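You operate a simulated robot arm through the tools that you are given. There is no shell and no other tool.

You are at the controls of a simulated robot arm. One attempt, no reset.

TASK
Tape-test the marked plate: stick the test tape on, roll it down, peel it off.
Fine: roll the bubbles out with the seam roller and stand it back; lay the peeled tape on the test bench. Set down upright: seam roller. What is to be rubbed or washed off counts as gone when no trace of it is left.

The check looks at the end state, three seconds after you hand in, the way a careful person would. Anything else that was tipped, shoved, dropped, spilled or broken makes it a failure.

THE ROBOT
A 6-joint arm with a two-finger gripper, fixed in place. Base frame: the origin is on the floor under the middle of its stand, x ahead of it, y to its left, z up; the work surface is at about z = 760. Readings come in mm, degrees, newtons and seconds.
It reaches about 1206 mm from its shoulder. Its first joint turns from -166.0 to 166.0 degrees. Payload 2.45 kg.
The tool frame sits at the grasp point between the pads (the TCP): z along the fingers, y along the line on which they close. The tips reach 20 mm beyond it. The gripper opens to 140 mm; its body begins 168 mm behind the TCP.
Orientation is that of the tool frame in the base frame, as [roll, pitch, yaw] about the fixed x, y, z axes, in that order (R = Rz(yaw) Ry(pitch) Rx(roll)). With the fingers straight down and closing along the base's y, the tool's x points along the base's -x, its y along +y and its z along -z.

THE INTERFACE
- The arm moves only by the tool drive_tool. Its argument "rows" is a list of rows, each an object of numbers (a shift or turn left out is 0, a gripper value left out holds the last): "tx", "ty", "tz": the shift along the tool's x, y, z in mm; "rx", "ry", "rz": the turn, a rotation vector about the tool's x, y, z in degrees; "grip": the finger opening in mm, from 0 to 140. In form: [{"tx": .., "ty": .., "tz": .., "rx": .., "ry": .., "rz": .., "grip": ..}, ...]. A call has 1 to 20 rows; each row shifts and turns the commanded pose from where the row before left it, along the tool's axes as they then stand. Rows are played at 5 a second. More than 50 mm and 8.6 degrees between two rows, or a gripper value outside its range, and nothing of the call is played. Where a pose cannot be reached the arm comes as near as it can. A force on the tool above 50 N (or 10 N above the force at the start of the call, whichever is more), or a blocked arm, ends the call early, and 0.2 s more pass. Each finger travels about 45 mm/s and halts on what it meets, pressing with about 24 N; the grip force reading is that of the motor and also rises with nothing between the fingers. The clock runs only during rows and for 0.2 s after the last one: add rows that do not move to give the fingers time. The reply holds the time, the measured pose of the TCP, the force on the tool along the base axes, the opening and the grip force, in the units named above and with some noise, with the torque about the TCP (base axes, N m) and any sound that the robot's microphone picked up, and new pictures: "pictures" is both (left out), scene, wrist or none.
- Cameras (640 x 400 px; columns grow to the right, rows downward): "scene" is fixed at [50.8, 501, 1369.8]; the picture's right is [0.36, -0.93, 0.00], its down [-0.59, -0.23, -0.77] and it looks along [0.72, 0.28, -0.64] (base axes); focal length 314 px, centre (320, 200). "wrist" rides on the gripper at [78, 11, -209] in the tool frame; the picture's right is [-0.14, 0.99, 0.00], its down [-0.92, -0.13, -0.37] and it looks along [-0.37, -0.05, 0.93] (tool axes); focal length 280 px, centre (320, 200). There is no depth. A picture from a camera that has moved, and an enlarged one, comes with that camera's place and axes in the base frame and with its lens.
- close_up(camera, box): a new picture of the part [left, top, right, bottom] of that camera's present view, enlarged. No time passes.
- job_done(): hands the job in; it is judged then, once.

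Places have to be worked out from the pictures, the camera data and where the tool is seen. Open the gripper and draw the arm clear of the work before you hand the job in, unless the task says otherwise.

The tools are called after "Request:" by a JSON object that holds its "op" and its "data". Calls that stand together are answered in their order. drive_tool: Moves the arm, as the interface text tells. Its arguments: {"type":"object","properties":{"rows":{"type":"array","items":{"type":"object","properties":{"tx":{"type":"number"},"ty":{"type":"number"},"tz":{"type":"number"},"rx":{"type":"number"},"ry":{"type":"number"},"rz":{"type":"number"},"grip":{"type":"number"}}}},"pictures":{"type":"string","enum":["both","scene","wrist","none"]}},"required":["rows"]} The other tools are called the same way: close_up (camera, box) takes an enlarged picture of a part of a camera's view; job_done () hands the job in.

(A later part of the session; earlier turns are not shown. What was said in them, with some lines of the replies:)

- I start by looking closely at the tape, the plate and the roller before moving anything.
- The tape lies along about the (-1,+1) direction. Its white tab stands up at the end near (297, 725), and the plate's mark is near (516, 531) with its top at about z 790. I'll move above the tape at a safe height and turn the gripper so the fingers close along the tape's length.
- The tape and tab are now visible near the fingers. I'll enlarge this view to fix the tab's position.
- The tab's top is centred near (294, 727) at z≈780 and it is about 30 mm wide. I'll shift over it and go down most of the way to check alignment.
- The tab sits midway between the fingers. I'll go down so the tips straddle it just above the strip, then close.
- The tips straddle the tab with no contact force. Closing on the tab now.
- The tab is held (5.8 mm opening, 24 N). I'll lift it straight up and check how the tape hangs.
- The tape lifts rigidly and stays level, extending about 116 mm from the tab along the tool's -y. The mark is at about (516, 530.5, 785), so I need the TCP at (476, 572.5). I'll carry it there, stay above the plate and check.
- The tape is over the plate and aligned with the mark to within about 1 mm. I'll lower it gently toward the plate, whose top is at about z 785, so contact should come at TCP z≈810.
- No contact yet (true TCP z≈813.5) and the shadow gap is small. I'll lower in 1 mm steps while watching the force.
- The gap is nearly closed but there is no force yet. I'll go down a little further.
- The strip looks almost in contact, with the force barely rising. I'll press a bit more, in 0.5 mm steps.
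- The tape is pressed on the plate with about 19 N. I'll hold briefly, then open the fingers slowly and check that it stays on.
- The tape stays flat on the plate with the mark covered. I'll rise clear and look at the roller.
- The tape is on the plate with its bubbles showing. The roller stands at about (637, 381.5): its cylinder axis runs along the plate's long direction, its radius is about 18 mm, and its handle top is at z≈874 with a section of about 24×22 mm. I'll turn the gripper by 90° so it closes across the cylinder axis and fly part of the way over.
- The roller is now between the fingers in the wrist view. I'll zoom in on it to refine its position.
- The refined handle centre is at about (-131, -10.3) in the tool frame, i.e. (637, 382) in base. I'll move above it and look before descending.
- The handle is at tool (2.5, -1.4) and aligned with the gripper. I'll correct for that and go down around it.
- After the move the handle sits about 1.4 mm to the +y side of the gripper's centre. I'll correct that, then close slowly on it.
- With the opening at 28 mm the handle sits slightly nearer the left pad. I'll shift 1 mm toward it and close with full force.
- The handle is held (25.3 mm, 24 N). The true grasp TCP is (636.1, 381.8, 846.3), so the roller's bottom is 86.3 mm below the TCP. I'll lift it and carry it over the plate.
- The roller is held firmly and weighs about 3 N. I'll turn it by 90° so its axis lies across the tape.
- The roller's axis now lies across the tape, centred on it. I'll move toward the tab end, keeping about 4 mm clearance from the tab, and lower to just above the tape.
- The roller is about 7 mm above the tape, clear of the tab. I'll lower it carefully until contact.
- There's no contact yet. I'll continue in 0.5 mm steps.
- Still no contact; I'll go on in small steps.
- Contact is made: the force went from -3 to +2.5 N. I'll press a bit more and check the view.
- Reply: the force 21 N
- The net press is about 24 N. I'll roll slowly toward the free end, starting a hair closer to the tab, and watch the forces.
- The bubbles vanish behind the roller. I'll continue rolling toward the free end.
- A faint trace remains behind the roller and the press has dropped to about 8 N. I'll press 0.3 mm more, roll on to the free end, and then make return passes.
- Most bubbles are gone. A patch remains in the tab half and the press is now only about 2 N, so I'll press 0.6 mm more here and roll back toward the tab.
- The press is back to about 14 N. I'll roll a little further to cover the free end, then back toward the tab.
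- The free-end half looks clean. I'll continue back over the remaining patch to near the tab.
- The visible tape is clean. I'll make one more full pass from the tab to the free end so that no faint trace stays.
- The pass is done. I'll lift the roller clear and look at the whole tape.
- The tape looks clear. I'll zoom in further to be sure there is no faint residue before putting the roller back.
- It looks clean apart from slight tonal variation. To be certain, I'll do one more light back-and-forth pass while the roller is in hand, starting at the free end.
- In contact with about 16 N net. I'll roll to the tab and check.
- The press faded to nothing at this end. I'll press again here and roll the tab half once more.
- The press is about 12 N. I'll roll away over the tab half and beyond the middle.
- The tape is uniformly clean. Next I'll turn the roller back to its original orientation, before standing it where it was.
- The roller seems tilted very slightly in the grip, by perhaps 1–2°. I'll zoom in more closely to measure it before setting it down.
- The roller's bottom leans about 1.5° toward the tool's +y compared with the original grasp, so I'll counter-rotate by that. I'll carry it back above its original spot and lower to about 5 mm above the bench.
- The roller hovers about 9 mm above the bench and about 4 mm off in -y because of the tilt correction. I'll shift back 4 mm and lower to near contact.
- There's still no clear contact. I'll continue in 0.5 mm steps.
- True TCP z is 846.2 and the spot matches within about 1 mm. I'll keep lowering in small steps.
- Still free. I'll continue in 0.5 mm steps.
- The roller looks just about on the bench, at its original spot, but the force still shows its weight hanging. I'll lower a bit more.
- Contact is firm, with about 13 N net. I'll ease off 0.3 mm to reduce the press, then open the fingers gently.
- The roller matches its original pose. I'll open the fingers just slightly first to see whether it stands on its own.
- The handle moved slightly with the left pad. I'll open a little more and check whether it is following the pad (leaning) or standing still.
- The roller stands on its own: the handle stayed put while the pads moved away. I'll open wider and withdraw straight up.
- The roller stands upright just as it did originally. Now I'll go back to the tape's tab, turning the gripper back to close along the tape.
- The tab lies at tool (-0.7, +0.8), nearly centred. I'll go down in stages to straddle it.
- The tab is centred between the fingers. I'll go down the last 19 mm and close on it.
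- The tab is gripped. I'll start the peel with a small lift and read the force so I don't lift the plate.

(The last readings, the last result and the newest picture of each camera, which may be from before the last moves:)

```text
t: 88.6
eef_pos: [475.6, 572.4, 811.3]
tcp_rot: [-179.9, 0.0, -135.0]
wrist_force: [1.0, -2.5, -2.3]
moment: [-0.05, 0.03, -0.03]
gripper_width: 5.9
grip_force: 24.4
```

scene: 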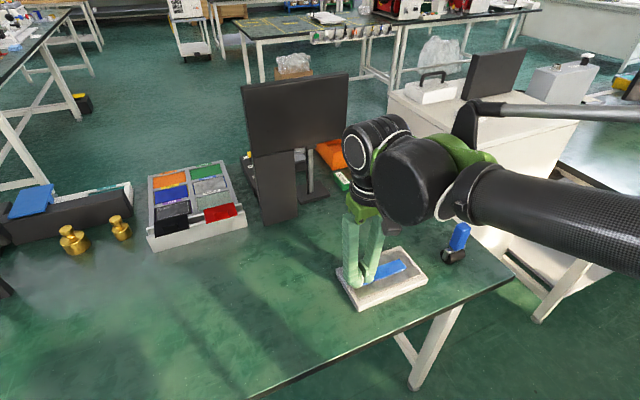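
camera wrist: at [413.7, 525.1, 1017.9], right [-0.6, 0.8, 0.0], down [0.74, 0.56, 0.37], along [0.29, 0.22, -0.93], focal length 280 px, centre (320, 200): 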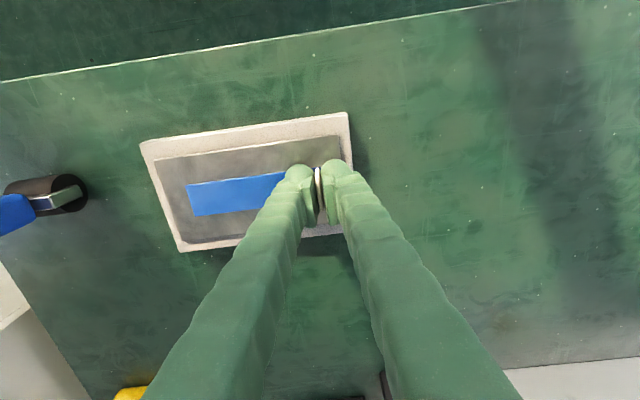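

The force is small, about 2–3 N. I'll check whether the tab end of the tape is coming up.

Request:
{"op": "close_up", "data": {"camera": "scene", "box": [335, 235, 425, 300]}}

Request:
{"op": "drive_tool", "data": {"rows": [{"tz": -0.5}, {"tz": -0.5}, {}], "pictures": "both"}}

Request:
{"op": "close_up", "data": {"camera": "scene", "box": [335, 235, 425, 300]}}

```text
6.15 times, centred on (380, 268) of scene
camera zoom: at [50.8, 501.0, 1369.8], right [0.36, -0.93, 0.0], down [-0.59, -0.23, -0.77], along [0.72, 0.28, -0.64], focal length 1932 px, centre (-49, -215)
```

zoom: 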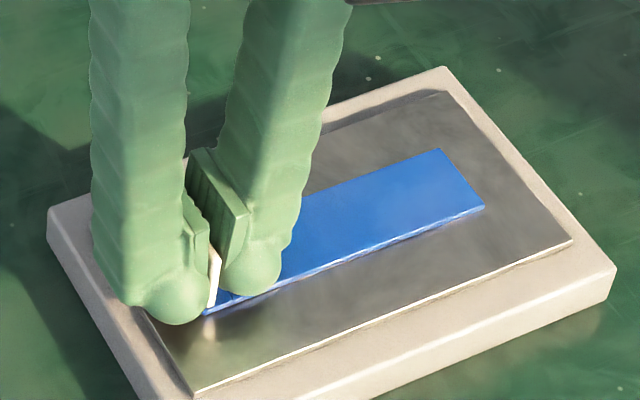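

```text
t: 89.4
eef_pos: [476.2, 574.2, 811.1]
tcp_rot: [180.0, 0.1, -135.1]
wrist_force: [-0.2, 1.1, 0.3]
moment: [0.0, 0.02, 0.03]
gripper_width: 5.9
grip_force: 24.3
camera wrist: at [414.0, 526.0, 1019.6], right [-0.6, 0.8, 0.0], down [0.74, 0.56, 0.37], along [0.29, 0.22, -0.93], focal length 280 px, centre (320, 200)
```

scene: 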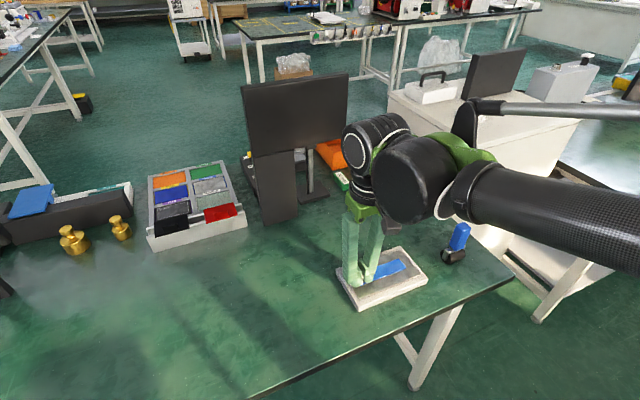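
wrist: 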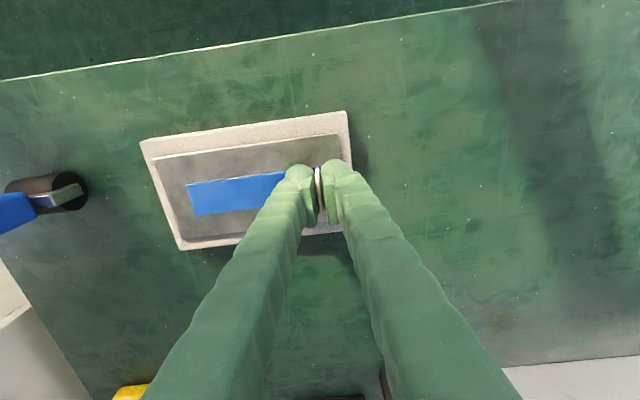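

```text
6.15 times, centred on (380, 268) of scene
camera zoom: at [50.8, 501.0, 1369.8], right [0.36, -0.93, 0.0], down [-0.59, -0.23, -0.77], along [0.72, 0.28, -0.64], focal length 1932 px, centre (-49, -215)
```

zoom: 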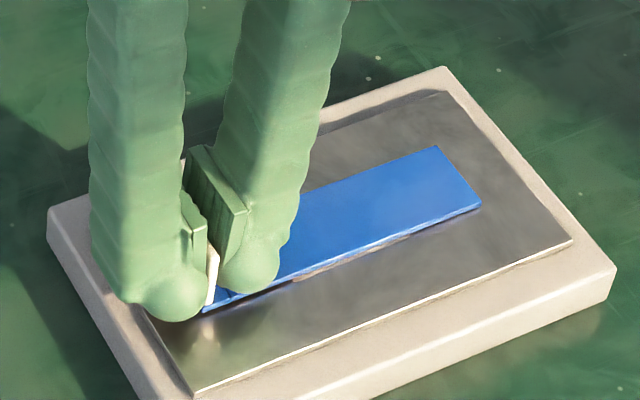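

The tape has released: the force is back to zero and the strip has lifted free evenly. I'll lift it clear and check the plate.

Request:
{"op": "drive_tool", "data": {"rows": [{"tz": -3}, {"tz": -7}, {"tz": -15}, {"tz": -25}, {"tz": -25}, {"tz": -15}, {}], "pictures": "both"}}

Request:
{"op": "close_up", "data": {"camera": "scene", "box": [320, 190, 440, 310]}}

Request:
{"op": "close_up", "data": {"camera": "wrist", "box": [160, 80, 380, 230]}}

```text
t: 91.0
eef_pos: [475.6, 573.8, 902.2]
tcp_rot: [179.9, 0.0, -135.0]
wrist_force: [-0.2, -0.8, 0.0]
moment: [-0.01, 0.01, 0.02]
gripper_width: 5.9
grip_force: 24.1
camera wrist: at [414.1, 525.8, 1110.3], right [-0.6, 0.8, 0.0], down [0.74, 0.56, 0.37], along [0.29, 0.22, -0.93], focal length 280 px, centre (320, 200)
```

scene: 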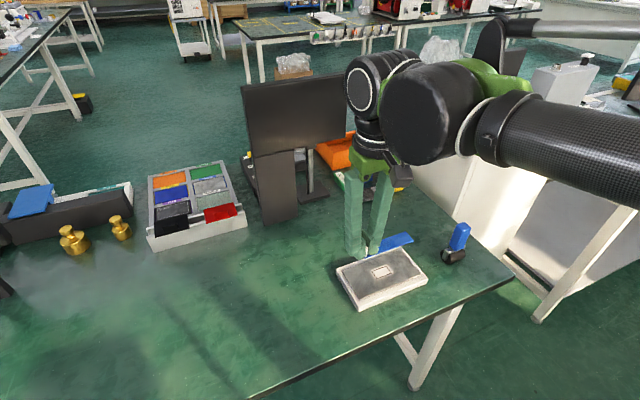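
wrist: 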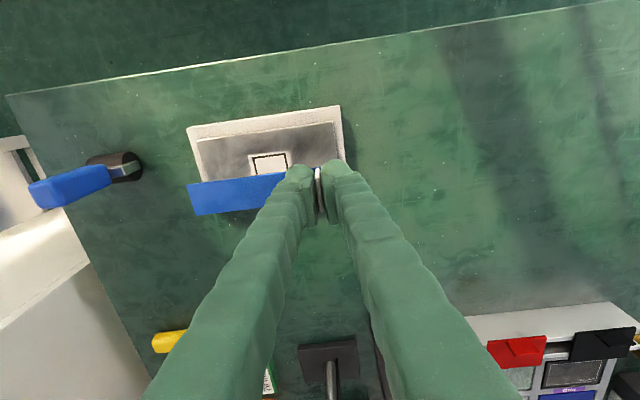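

```text
3.33 times, centred on (380, 250) of scene
camera zoom: at [50.8, 501.0, 1369.8], right [0.36, -0.93, 0.0], down [-0.59, -0.23, -0.77], along [0.72, 0.28, -0.64], focal length 1046 px, centre (120, 33)
```

zoom: 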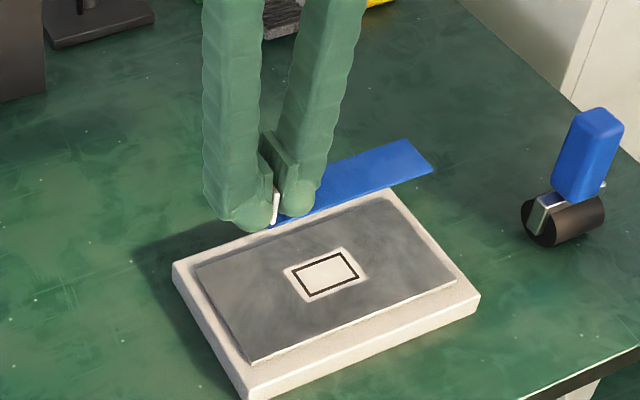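

```text
2.67 times, centred on (270, 155) of wrist
camera zoom: at [414.1, 525.8, 1110.3], right [-0.6, 0.8, 0.0], down [0.74, 0.56, 0.37], along [0.29, 0.22, -0.93], focal length 748 px, centre (453, 320)
```

zoom: 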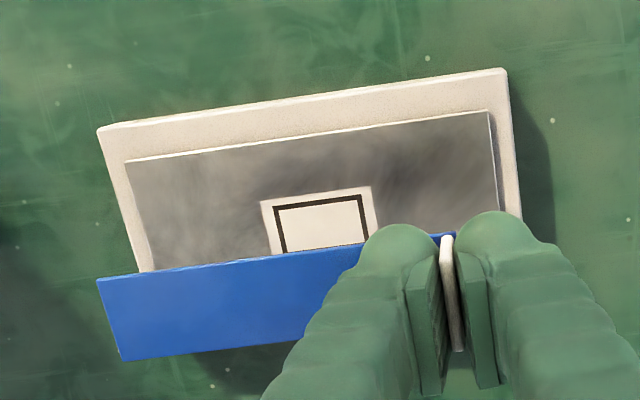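

The tape is peeled cleanly, and the plate and mark look undisturbed. I'll carry the tape back over its original free spot on the bench and lower it most of the way.

Request:
{"op": "drive_tool", "data": {"rows": [{"tx": 2.6, "ty": 29.5}, {"tx": 2.6, "ty": 29.5}, {"tx": 2.6, "ty": 29.5}, {"tx": 2.6, "ty": 29.5}, {"tx": 2.6, "ty": 29.5}, {"tx": 2.6, "ty": 29.5}, {"tx": 2.6, "ty": 29.5}, {"tx": 2.5, "ty": 29.5}, {"tz": 30}, {"tz": 30}, {"tz": 25}, {"tz": 15}, {"tz": 8}, {}], "pictures": "both"}}

Request:
{"op": "close_up", "data": {"camera": "scene", "box": [210, 260, 330, 350]}}

```text
t: 94.0
eef_pos: [294.3, 726.4, 793.5]
tcp_rot: [-179.9, 0.0, -135.0]
wrist_force: [-0.5, -0.1, 0.5]
moment: [-0.01, 0.02, 0.03]
gripper_width: 6.2
grip_force: 24.2
camera wrist: at [232.6, 678.1, 1001.3], right [-0.6, 0.8, 0.0], down [0.74, 0.56, 0.37], along [0.29, 0.22, -0.93], focal length 280 px, centre (320, 200)
```

scene: 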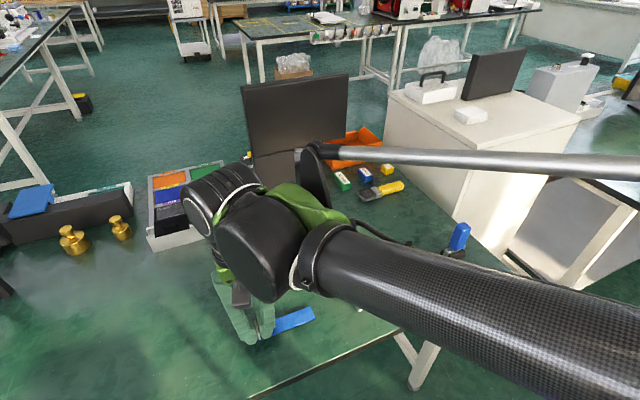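
wrist: 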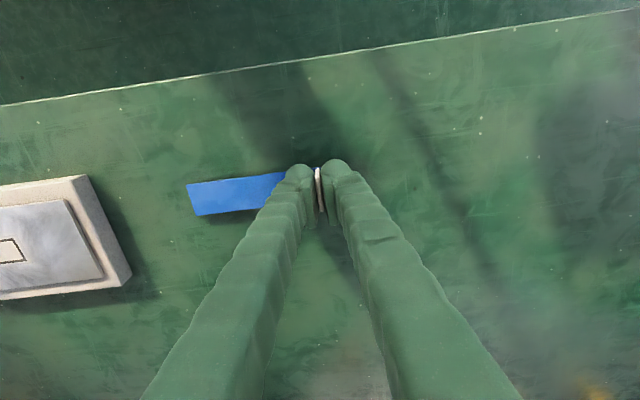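

```text
4.44 times, centred on (270, 305) of scene
camera zoom: at [50.8, 501.0, 1369.8], right [0.36, -0.93, 0.0], down [-0.59, -0.23, -0.77], along [0.72, 0.28, -0.64], focal length 1395 px, centre (542, -267)
```

zoom: 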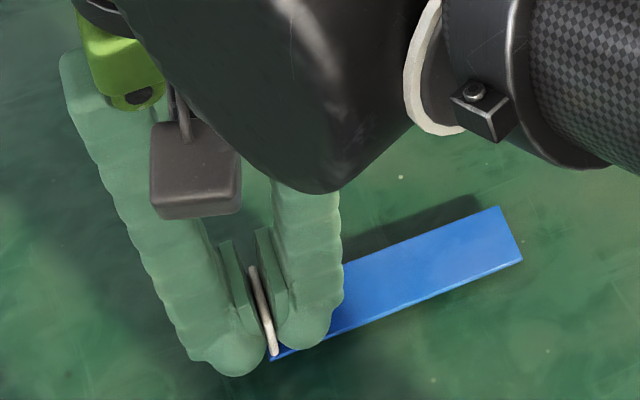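

The tape is about 7 mm above its original spot. I'll lower it gently until it touches.

Request:
{"op": "drive_tool", "data": {"rows": [{"tz": 3}, {"tz": 1.5}, {"tz": 0.8}, {}], "pictures": "none"}}

Request:
{"op": "drive_tool", "data": {"rows": [{"tz": 0.5}, {"tz": 0.5}, {}], "pictures": "wrist"}}

Request:
{"op": "close_up", "data": {"camera": "scene", "box": [210, 260, 330, 350]}}

```text
t: 95.0
eef_pos: [295.0, 726.0, 789.9]
tcp_rot: [180.0, 0.0, -134.9]
wrist_force: [-0.4, -0.1, 0.4]
moment: [0.01, -0.01, 0.01]
gripper_width: 6.1
grip_force: 23.9
```

```text
t: 95.8
eef_pos: [294.3, 725.1, 787.7]
tcp_rot: [180.0, 0.0, -134.9]
wrist_force: [0.7, -0.1, -0.9]
moment: [0.01, -0.01, -0.01]
gripper_width: 5.9
grip_force: 24.2
camera wrist: at [232.2, 677.5, 995.3], right [-0.6, 0.8, 0.0], down [0.74, 0.56, 0.37], along [0.29, 0.22, -0.93], focal length 280 px, centre (320, 200)
```

wrist: 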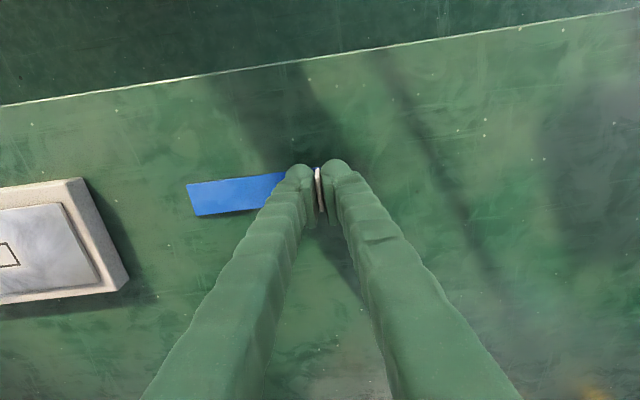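

```text
4.44 times, centred on (270, 305) of scene
camera zoom: at [50.8, 501.0, 1369.8], right [0.36, -0.93, 0.0], down [-0.59, -0.23, -0.77], along [0.72, 0.28, -0.64], focal length 1395 px, centre (542, -267)
```

zoom: 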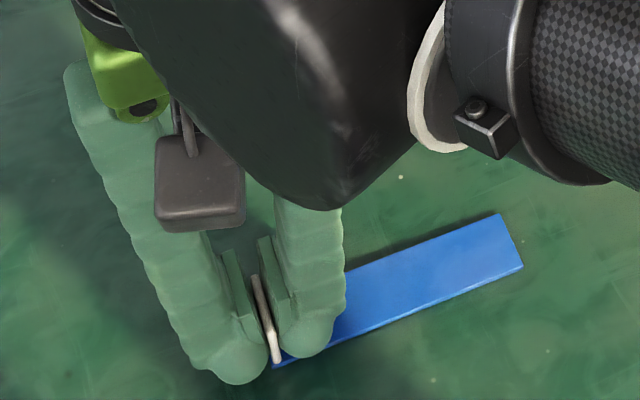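

The tape is about 1 mm or less from the bench. I'll take a couple more half-millimetre steps.

Request:
{"op": "drive_tool", "data": {"rows": [{"tz": 0.4}, {}], "pictures": "none"}}

Request:
{"op": "drive_tool", "data": {"rows": [{"tz": 0.4}, {}], "pictures": "none"}}

```text
t: 96.4
eef_pos: [293.7, 725.8, 787.8]
tcp_rot: [180.0, 0.0, -135.0]
wrist_force: [-0.2, 0.0, -0.2]
moment: [0.01, 0.0, -0.01]
gripper_width: 6.0
grip_force: 23.5
```

```text
t: 97.0
eef_pos: [293.9, 726.1, 787.7]
tcp_rot: [180.0, 0.0, -135.0]
wrist_force: [-0.1, -0.2, 0.5]
moment: [0.03, 0.03, -0.01]
gripper_width: 5.8
grip_force: 24.0
```

Request:
{"op": "drive_tool", "data": {"rows": [{"tz": 0.4}, {}], "pictures": "none"}}

Request:
{"op": "drive_tool", "data": {"rows": [{"tz": 0.3}, {}], "pictures": "wrist"}}

```text
t: 97.6
eef_pos: [294.4, 725.5, 787.3]
tcp_rot: [-180.0, 0.0, -135.0]
wrist_force: [0.3, -0.1, 0.1]
moment: [0.0, -0.01, -0.01]
gripper_width: 6.1
grip_force: 24.2
```

```text
t: 98.2
eef_pos: [293.2, 724.5, 786.2]
tcp_rot: [-180.0, 0.0, -135.1]
wrist_force: [-0.1, -0.7, -0.6]
moment: [0.0, -0.04, 0.03]
gripper_width: 5.8
grip_force: 23.9
camera wrist: at [232.4, 677.6, 994.7], right [-0.6, 0.8, 0.0], down [0.74, 0.56, 0.37], along [0.29, 0.22, -0.93], focal length 280 px, centre (320, 200)
```

wrist: 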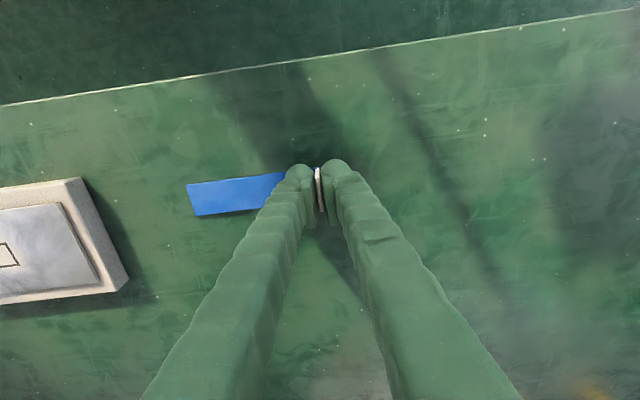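

No contact force yet (true z about 785.7). I'll continue lowering gently.

Request:
{"op": "drive_tool", "data": {"rows": [{"tz": 0.4}, {}], "pictures": "none"}}

Request:
{"op": "drive_tool", "data": {"rows": [{"tz": 0.3}, {}], "pictures": "none"}}

```text
t: 98.8
eef_pos: [294.2, 725.2, 786.7]
tcp_rot: [180.0, 0.0, -135.0]
wrist_force: [0.4, 0.4, -0.5]
moment: [0.03, -0.01, 0.02]
gripper_width: 6.0
grip_force: 23.8
```

```text
t: 99.4
eef_pos: [293.4, 725.1, 786.6]
tcp_rot: [180.0, -0.1, -135.0]
wrist_force: [0.5, -0.1, 0.0]
moment: [-0.02, 0.0, -0.02]
gripper_width: 5.9
grip_force: 23.8
```

Request:
{"op": "drive_tool", "data": {"rows": [{"tz": 0.3}, {}], "pictures": "wrist"}}

Request:
{"op": "close_up", "data": {"camera": "scene", "box": [230, 280, 330, 345]}}

```text
t: 100.0
eef_pos: [294.1, 726.7, 785.2]
tcp_rot: [-180.0, 0.0, -135.1]
wrist_force: [0.7, -0.2, -0.2]
moment: [0.01, -0.01, -0.01]
gripper_width: 6.2
grip_force: 24.4
camera wrist: at [231.9, 677.6, 994.0], right [-0.6, 0.8, 0.0], down [0.74, 0.56, 0.37], along [0.29, 0.22, -0.93], focal length 280 px, centre (320, 200)
```

wrist: 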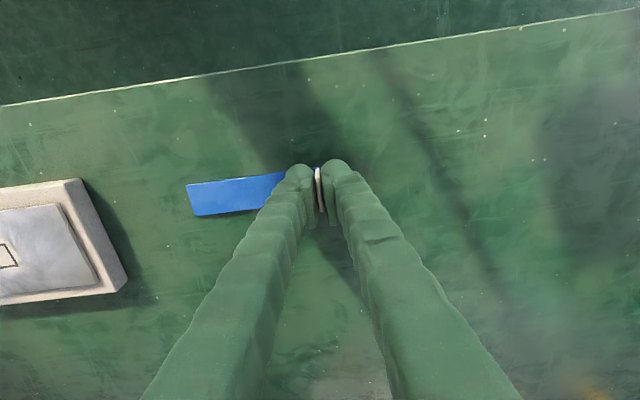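

```text
6.15 times, centred on (280, 312) of scene
camera zoom: at [50.8, 501.0, 1369.8], right [0.36, -0.93, 0.0], down [-0.59, -0.23, -0.77], along [0.72, 0.28, -0.64], focal length 1932 px, centre (566, -492)
```

zoom: 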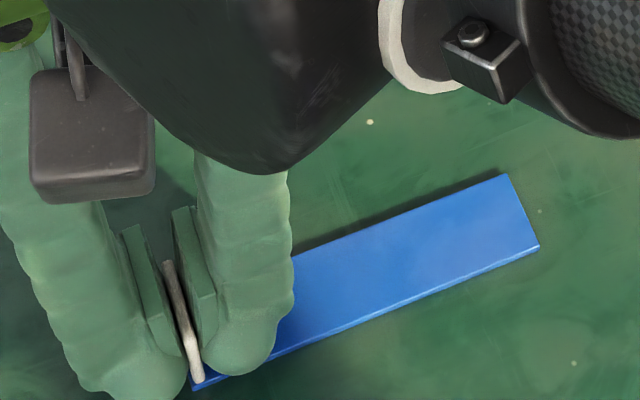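

It's essentially at the bench (true z 785.0). A couple more small steps should bring contact.

Request:
{"op": "drive_tool", "data": {"rows": [{"tz": 0.4}, {}], "pictures": "none"}}

Request:
{"op": "drive_tool", "data": {"rows": [{"tz": 0.3}, {}], "pictures": "none"}}

```text
t: 100.6
eef_pos: [294.7, 726.6, 785.5]
tcp_rot: [180.0, -0.1, -135.0]
wrist_force: [-0.5, 0.2, 0.8]
moment: [-0.02, 0.02, 0.01]
gripper_width: 6.3
grip_force: 24.5
```

```text
t: 101.2
eef_pos: [293.7, 726.3, 785.1]
tcp_rot: [-180.0, 0.0, -135.1]
wrist_force: [-1.3, 1.4, 9.6]
moment: [0.03, -0.01, -0.01]
gripper_width: 5.9
grip_force: 23.6
```

The tape is on the bench (about 10 N). I'll ease off slightly and open the fingers.

Request:
{"op": "drive_tool", "data": {"rows": [{"tz": -0.2}, {"grip": 8}, {"grip": 14}, {"grip": 24}, {"grip": 36}, {"grip": 46}, {}], "pictures": "both"}}

Request:
{"op": "close_up", "data": {"camera": "scene", "box": [210, 260, 330, 350]}}

Request:
{"op": "close_up", "data": {"camera": "wrist", "box": [180, 80, 420, 230]}}

```text
t: 102.8
eef_pos: [294.5, 725.1, 786.0]
tcp_rot: [179.9, 0.0, -135.0]
wrist_force: [0.4, -1.1, -0.4]
moment: [0.01, 0.01, -0.01]
gripper_width: 45.9
grip_force: 0.0
camera wrist: at [232.3, 677.5, 993.2], right [-0.6, 0.8, 0.0], down [0.74, 0.56, 0.37], along [0.29, 0.22, -0.93], focal length 280 px, centre (320, 200)
```

scene: 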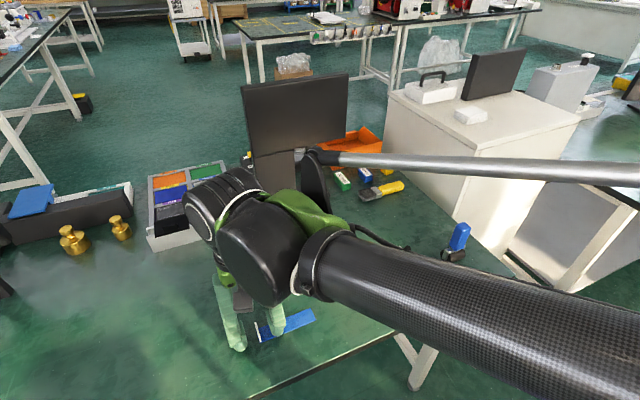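
wrist: 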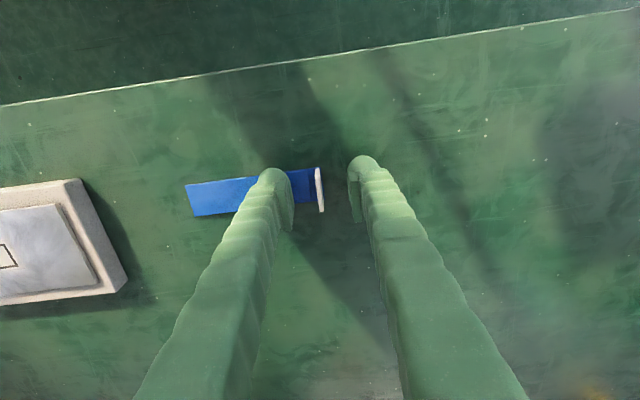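

```text
4.44 times, centred on (270, 305) of scene
camera zoom: at [50.8, 501.0, 1369.8], right [0.36, -0.93, 0.0], down [-0.59, -0.23, -0.77], along [0.72, 0.28, -0.64], focal length 1395 px, centre (542, -267)
```

zoom: 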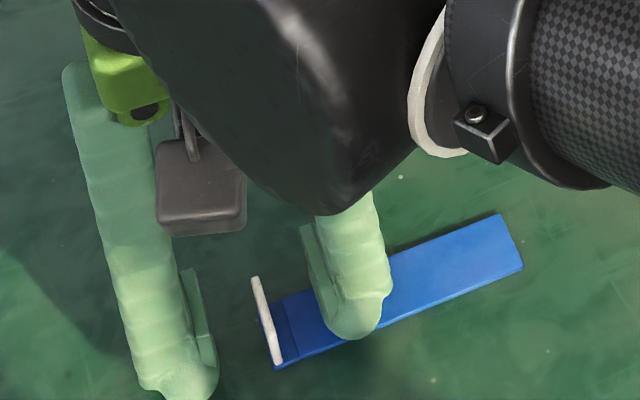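

```text
2.67 times, centred on (300, 155) of wrist
camera zoom: at [232.3, 677.5, 993.2], right [-0.6, 0.8, 0.0], down [0.74, 0.56, 0.37], along [0.29, 0.22, -0.93], focal length 748 px, centre (373, 320)
```

zoom: 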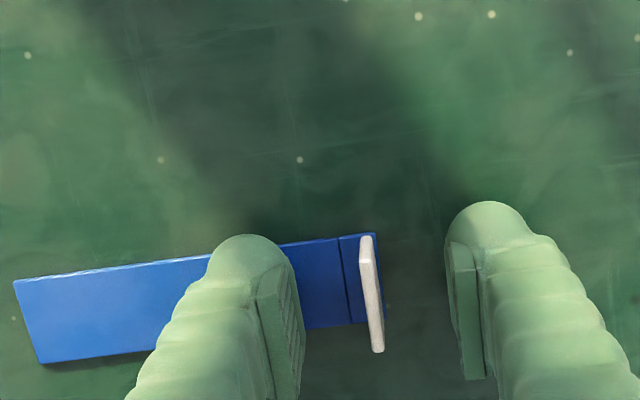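

The tape lies flat on the bench and the tab is free. I'll withdraw straight up, move back toward the start pose and inspect everything.

Request:
{"op": "drive_tool", "data": {"rows": [{"tz": -10}, {"tz": -20}, {"tz": -40}, {"tz": -45}, {"tz": -45}, {"tz": -45}, {"tz": -45}, {"tz": -40}, {"ty": -35}, {"ty": -35}, {"ty": -35}, {"ty": -35}, {"ty": -35}, {}], "pictures": "both"}}

Request:
{"op": "close_up", "data": {"camera": "scene", "box": [210, 270, 330, 350]}}

Request:
{"op": "close_up", "data": {"camera": "scene", "box": [320, 200, 480, 320]}}

```text
t: 105.8
eef_pos: [419.3, 602.0, 1074.0]
tcp_rot: [179.9, 0.0, -135.0]
wrist_force: [1.5, 0.0, 0.3]
moment: [-0.03, -0.03, 0.0]
gripper_width: 46.0
grip_force: 0.0
camera wrist: at [357.2, 554.3, 1281.9], right [-0.6, 0.8, 0.0], down [0.74, 0.56, 0.37], along [0.29, 0.22, -0.93], focal length 280 px, centre (320, 200)
```

scene: 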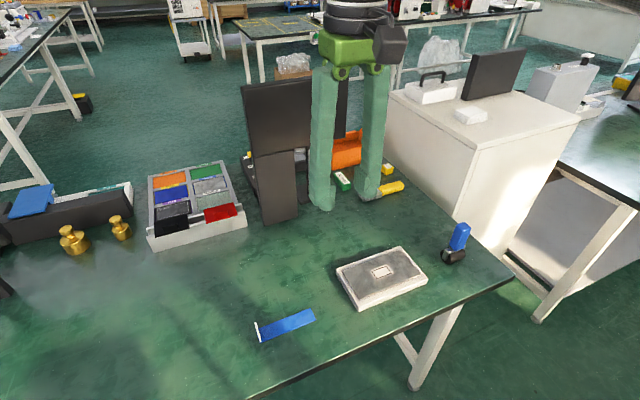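
wrist: 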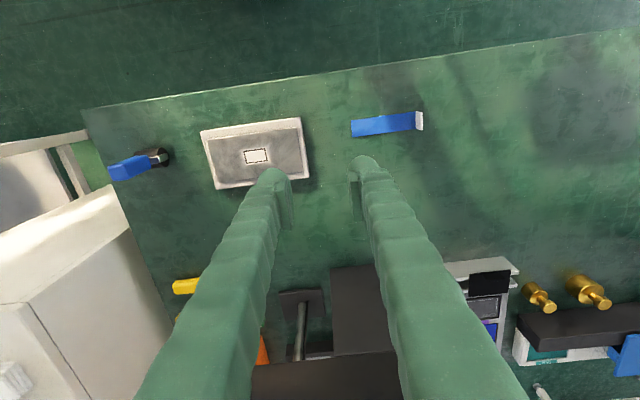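

```text
5.00 times, centred on (270, 310) of scene
camera zoom: at [50.8, 501.0, 1369.8], right [0.36, -0.93, 0.0], down [-0.59, -0.23, -0.77], along [0.72, 0.28, -0.64], focal length 1570 px, centre (570, -350)
```

zoom: 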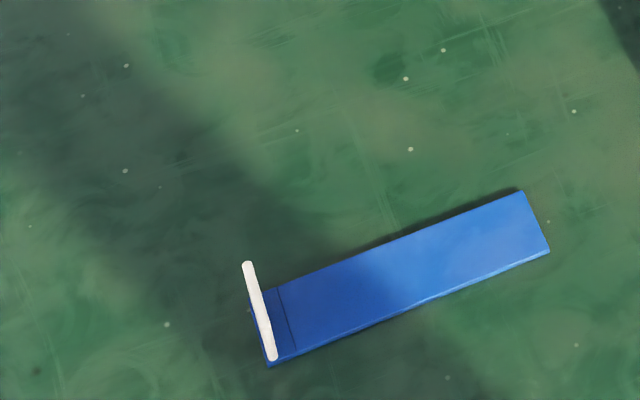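

```text
3.33 times, centred on (400, 260) of scene
camera zoom: at [50.8, 501.0, 1369.8], right [0.36, -0.93, 0.0], down [-0.59, -0.23, -0.77], along [0.72, 0.28, -0.64], focal length 1046 px, centre (53, 0)
```

zoom: 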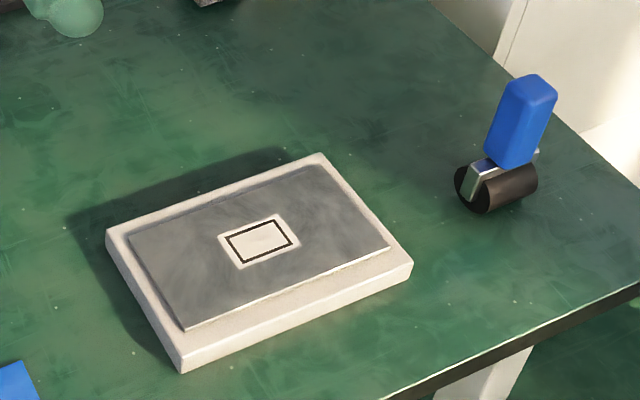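

The tape lies clean on the bench, and the plate and roller are unchanged from their original places. I'll draw the arm a bit further back and open the gripper wide before handing in.

Request:
{"op": "drive_tool", "data": {"rows": [{"tx": 30, "tz": -10}, {"tx": 30, "tz": -10}, {"grip": 70}, {"grip": 100}, {}, {}, {}], "pictures": "both"}}

Request:
{"op": "close_up", "data": {"camera": "scene", "box": [425, 210, 485, 270]}}

```text
t: 107.4
eef_pos: [375.8, 559.8, 1095.3]
tcp_rot: [180.0, 0.0, -135.0]
wrist_force: [-1.3, -0.8, -0.4]
moment: [-0.03, 0.01, -0.03]
gripper_width: 99.9
grip_force: 0.1
camera wrist: at [313.6, 512.3, 1301.9], right [-0.6, 0.8, 0.0], down [0.74, 0.56, 0.37], along [0.29, 0.22, -0.93], focal length 280 px, centre (320, 200)
```

scene: 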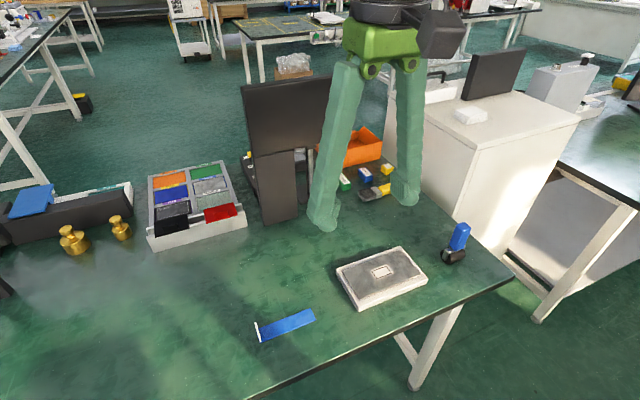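
wrist: 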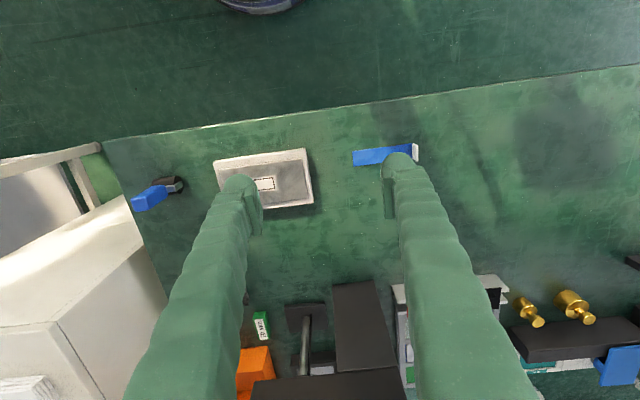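

```text
6.67 times, centred on (455, 240) of scene
camera zoom: at [50.8, 501.0, 1369.8], right [0.36, -0.93, 0.0], down [-0.59, -0.23, -0.77], along [0.72, 0.28, -0.64], focal length 2093 px, centre (-580, -67)
```

zoom: 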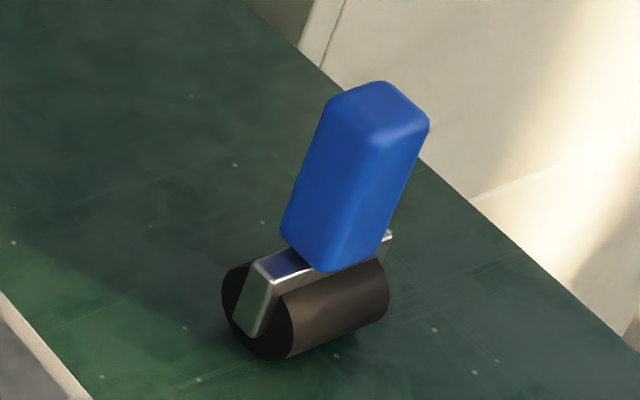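

The job is complete: the tape was stuck on, its bubbles were rolled out, and it was peeled and laid on the bench. The roller stands upright at its place, and the gripper is open and clear. Handing in.

Request:
{"op": "job_done", "data": {}}

```text
The job is handed in.
```

I ran the tape test on the marked plate and handed the job in; I haven't seen the result of the check.

- **Stuck on:** the tape went down centred over the mark, pressed on with about 19 N.
- **Rolled down:** I rolled it with the seam roller several times, until close-ups from both cameras showed no bubbles left. Pressure varied along the passes, from about 2 to 24 N.
- **Peeled:** the tape came off whole at about 3–4 N, pulled straight up by its tab. The plate didn't shift, and the mark looks intact.
- **Tape:** it lies flat on the bench where it started.
- **Roller:** it stands upright in its original spot.

The last pictures showed nothing else moved, tipped or dropped. I drew the arm clear with the gripper open before handing in.
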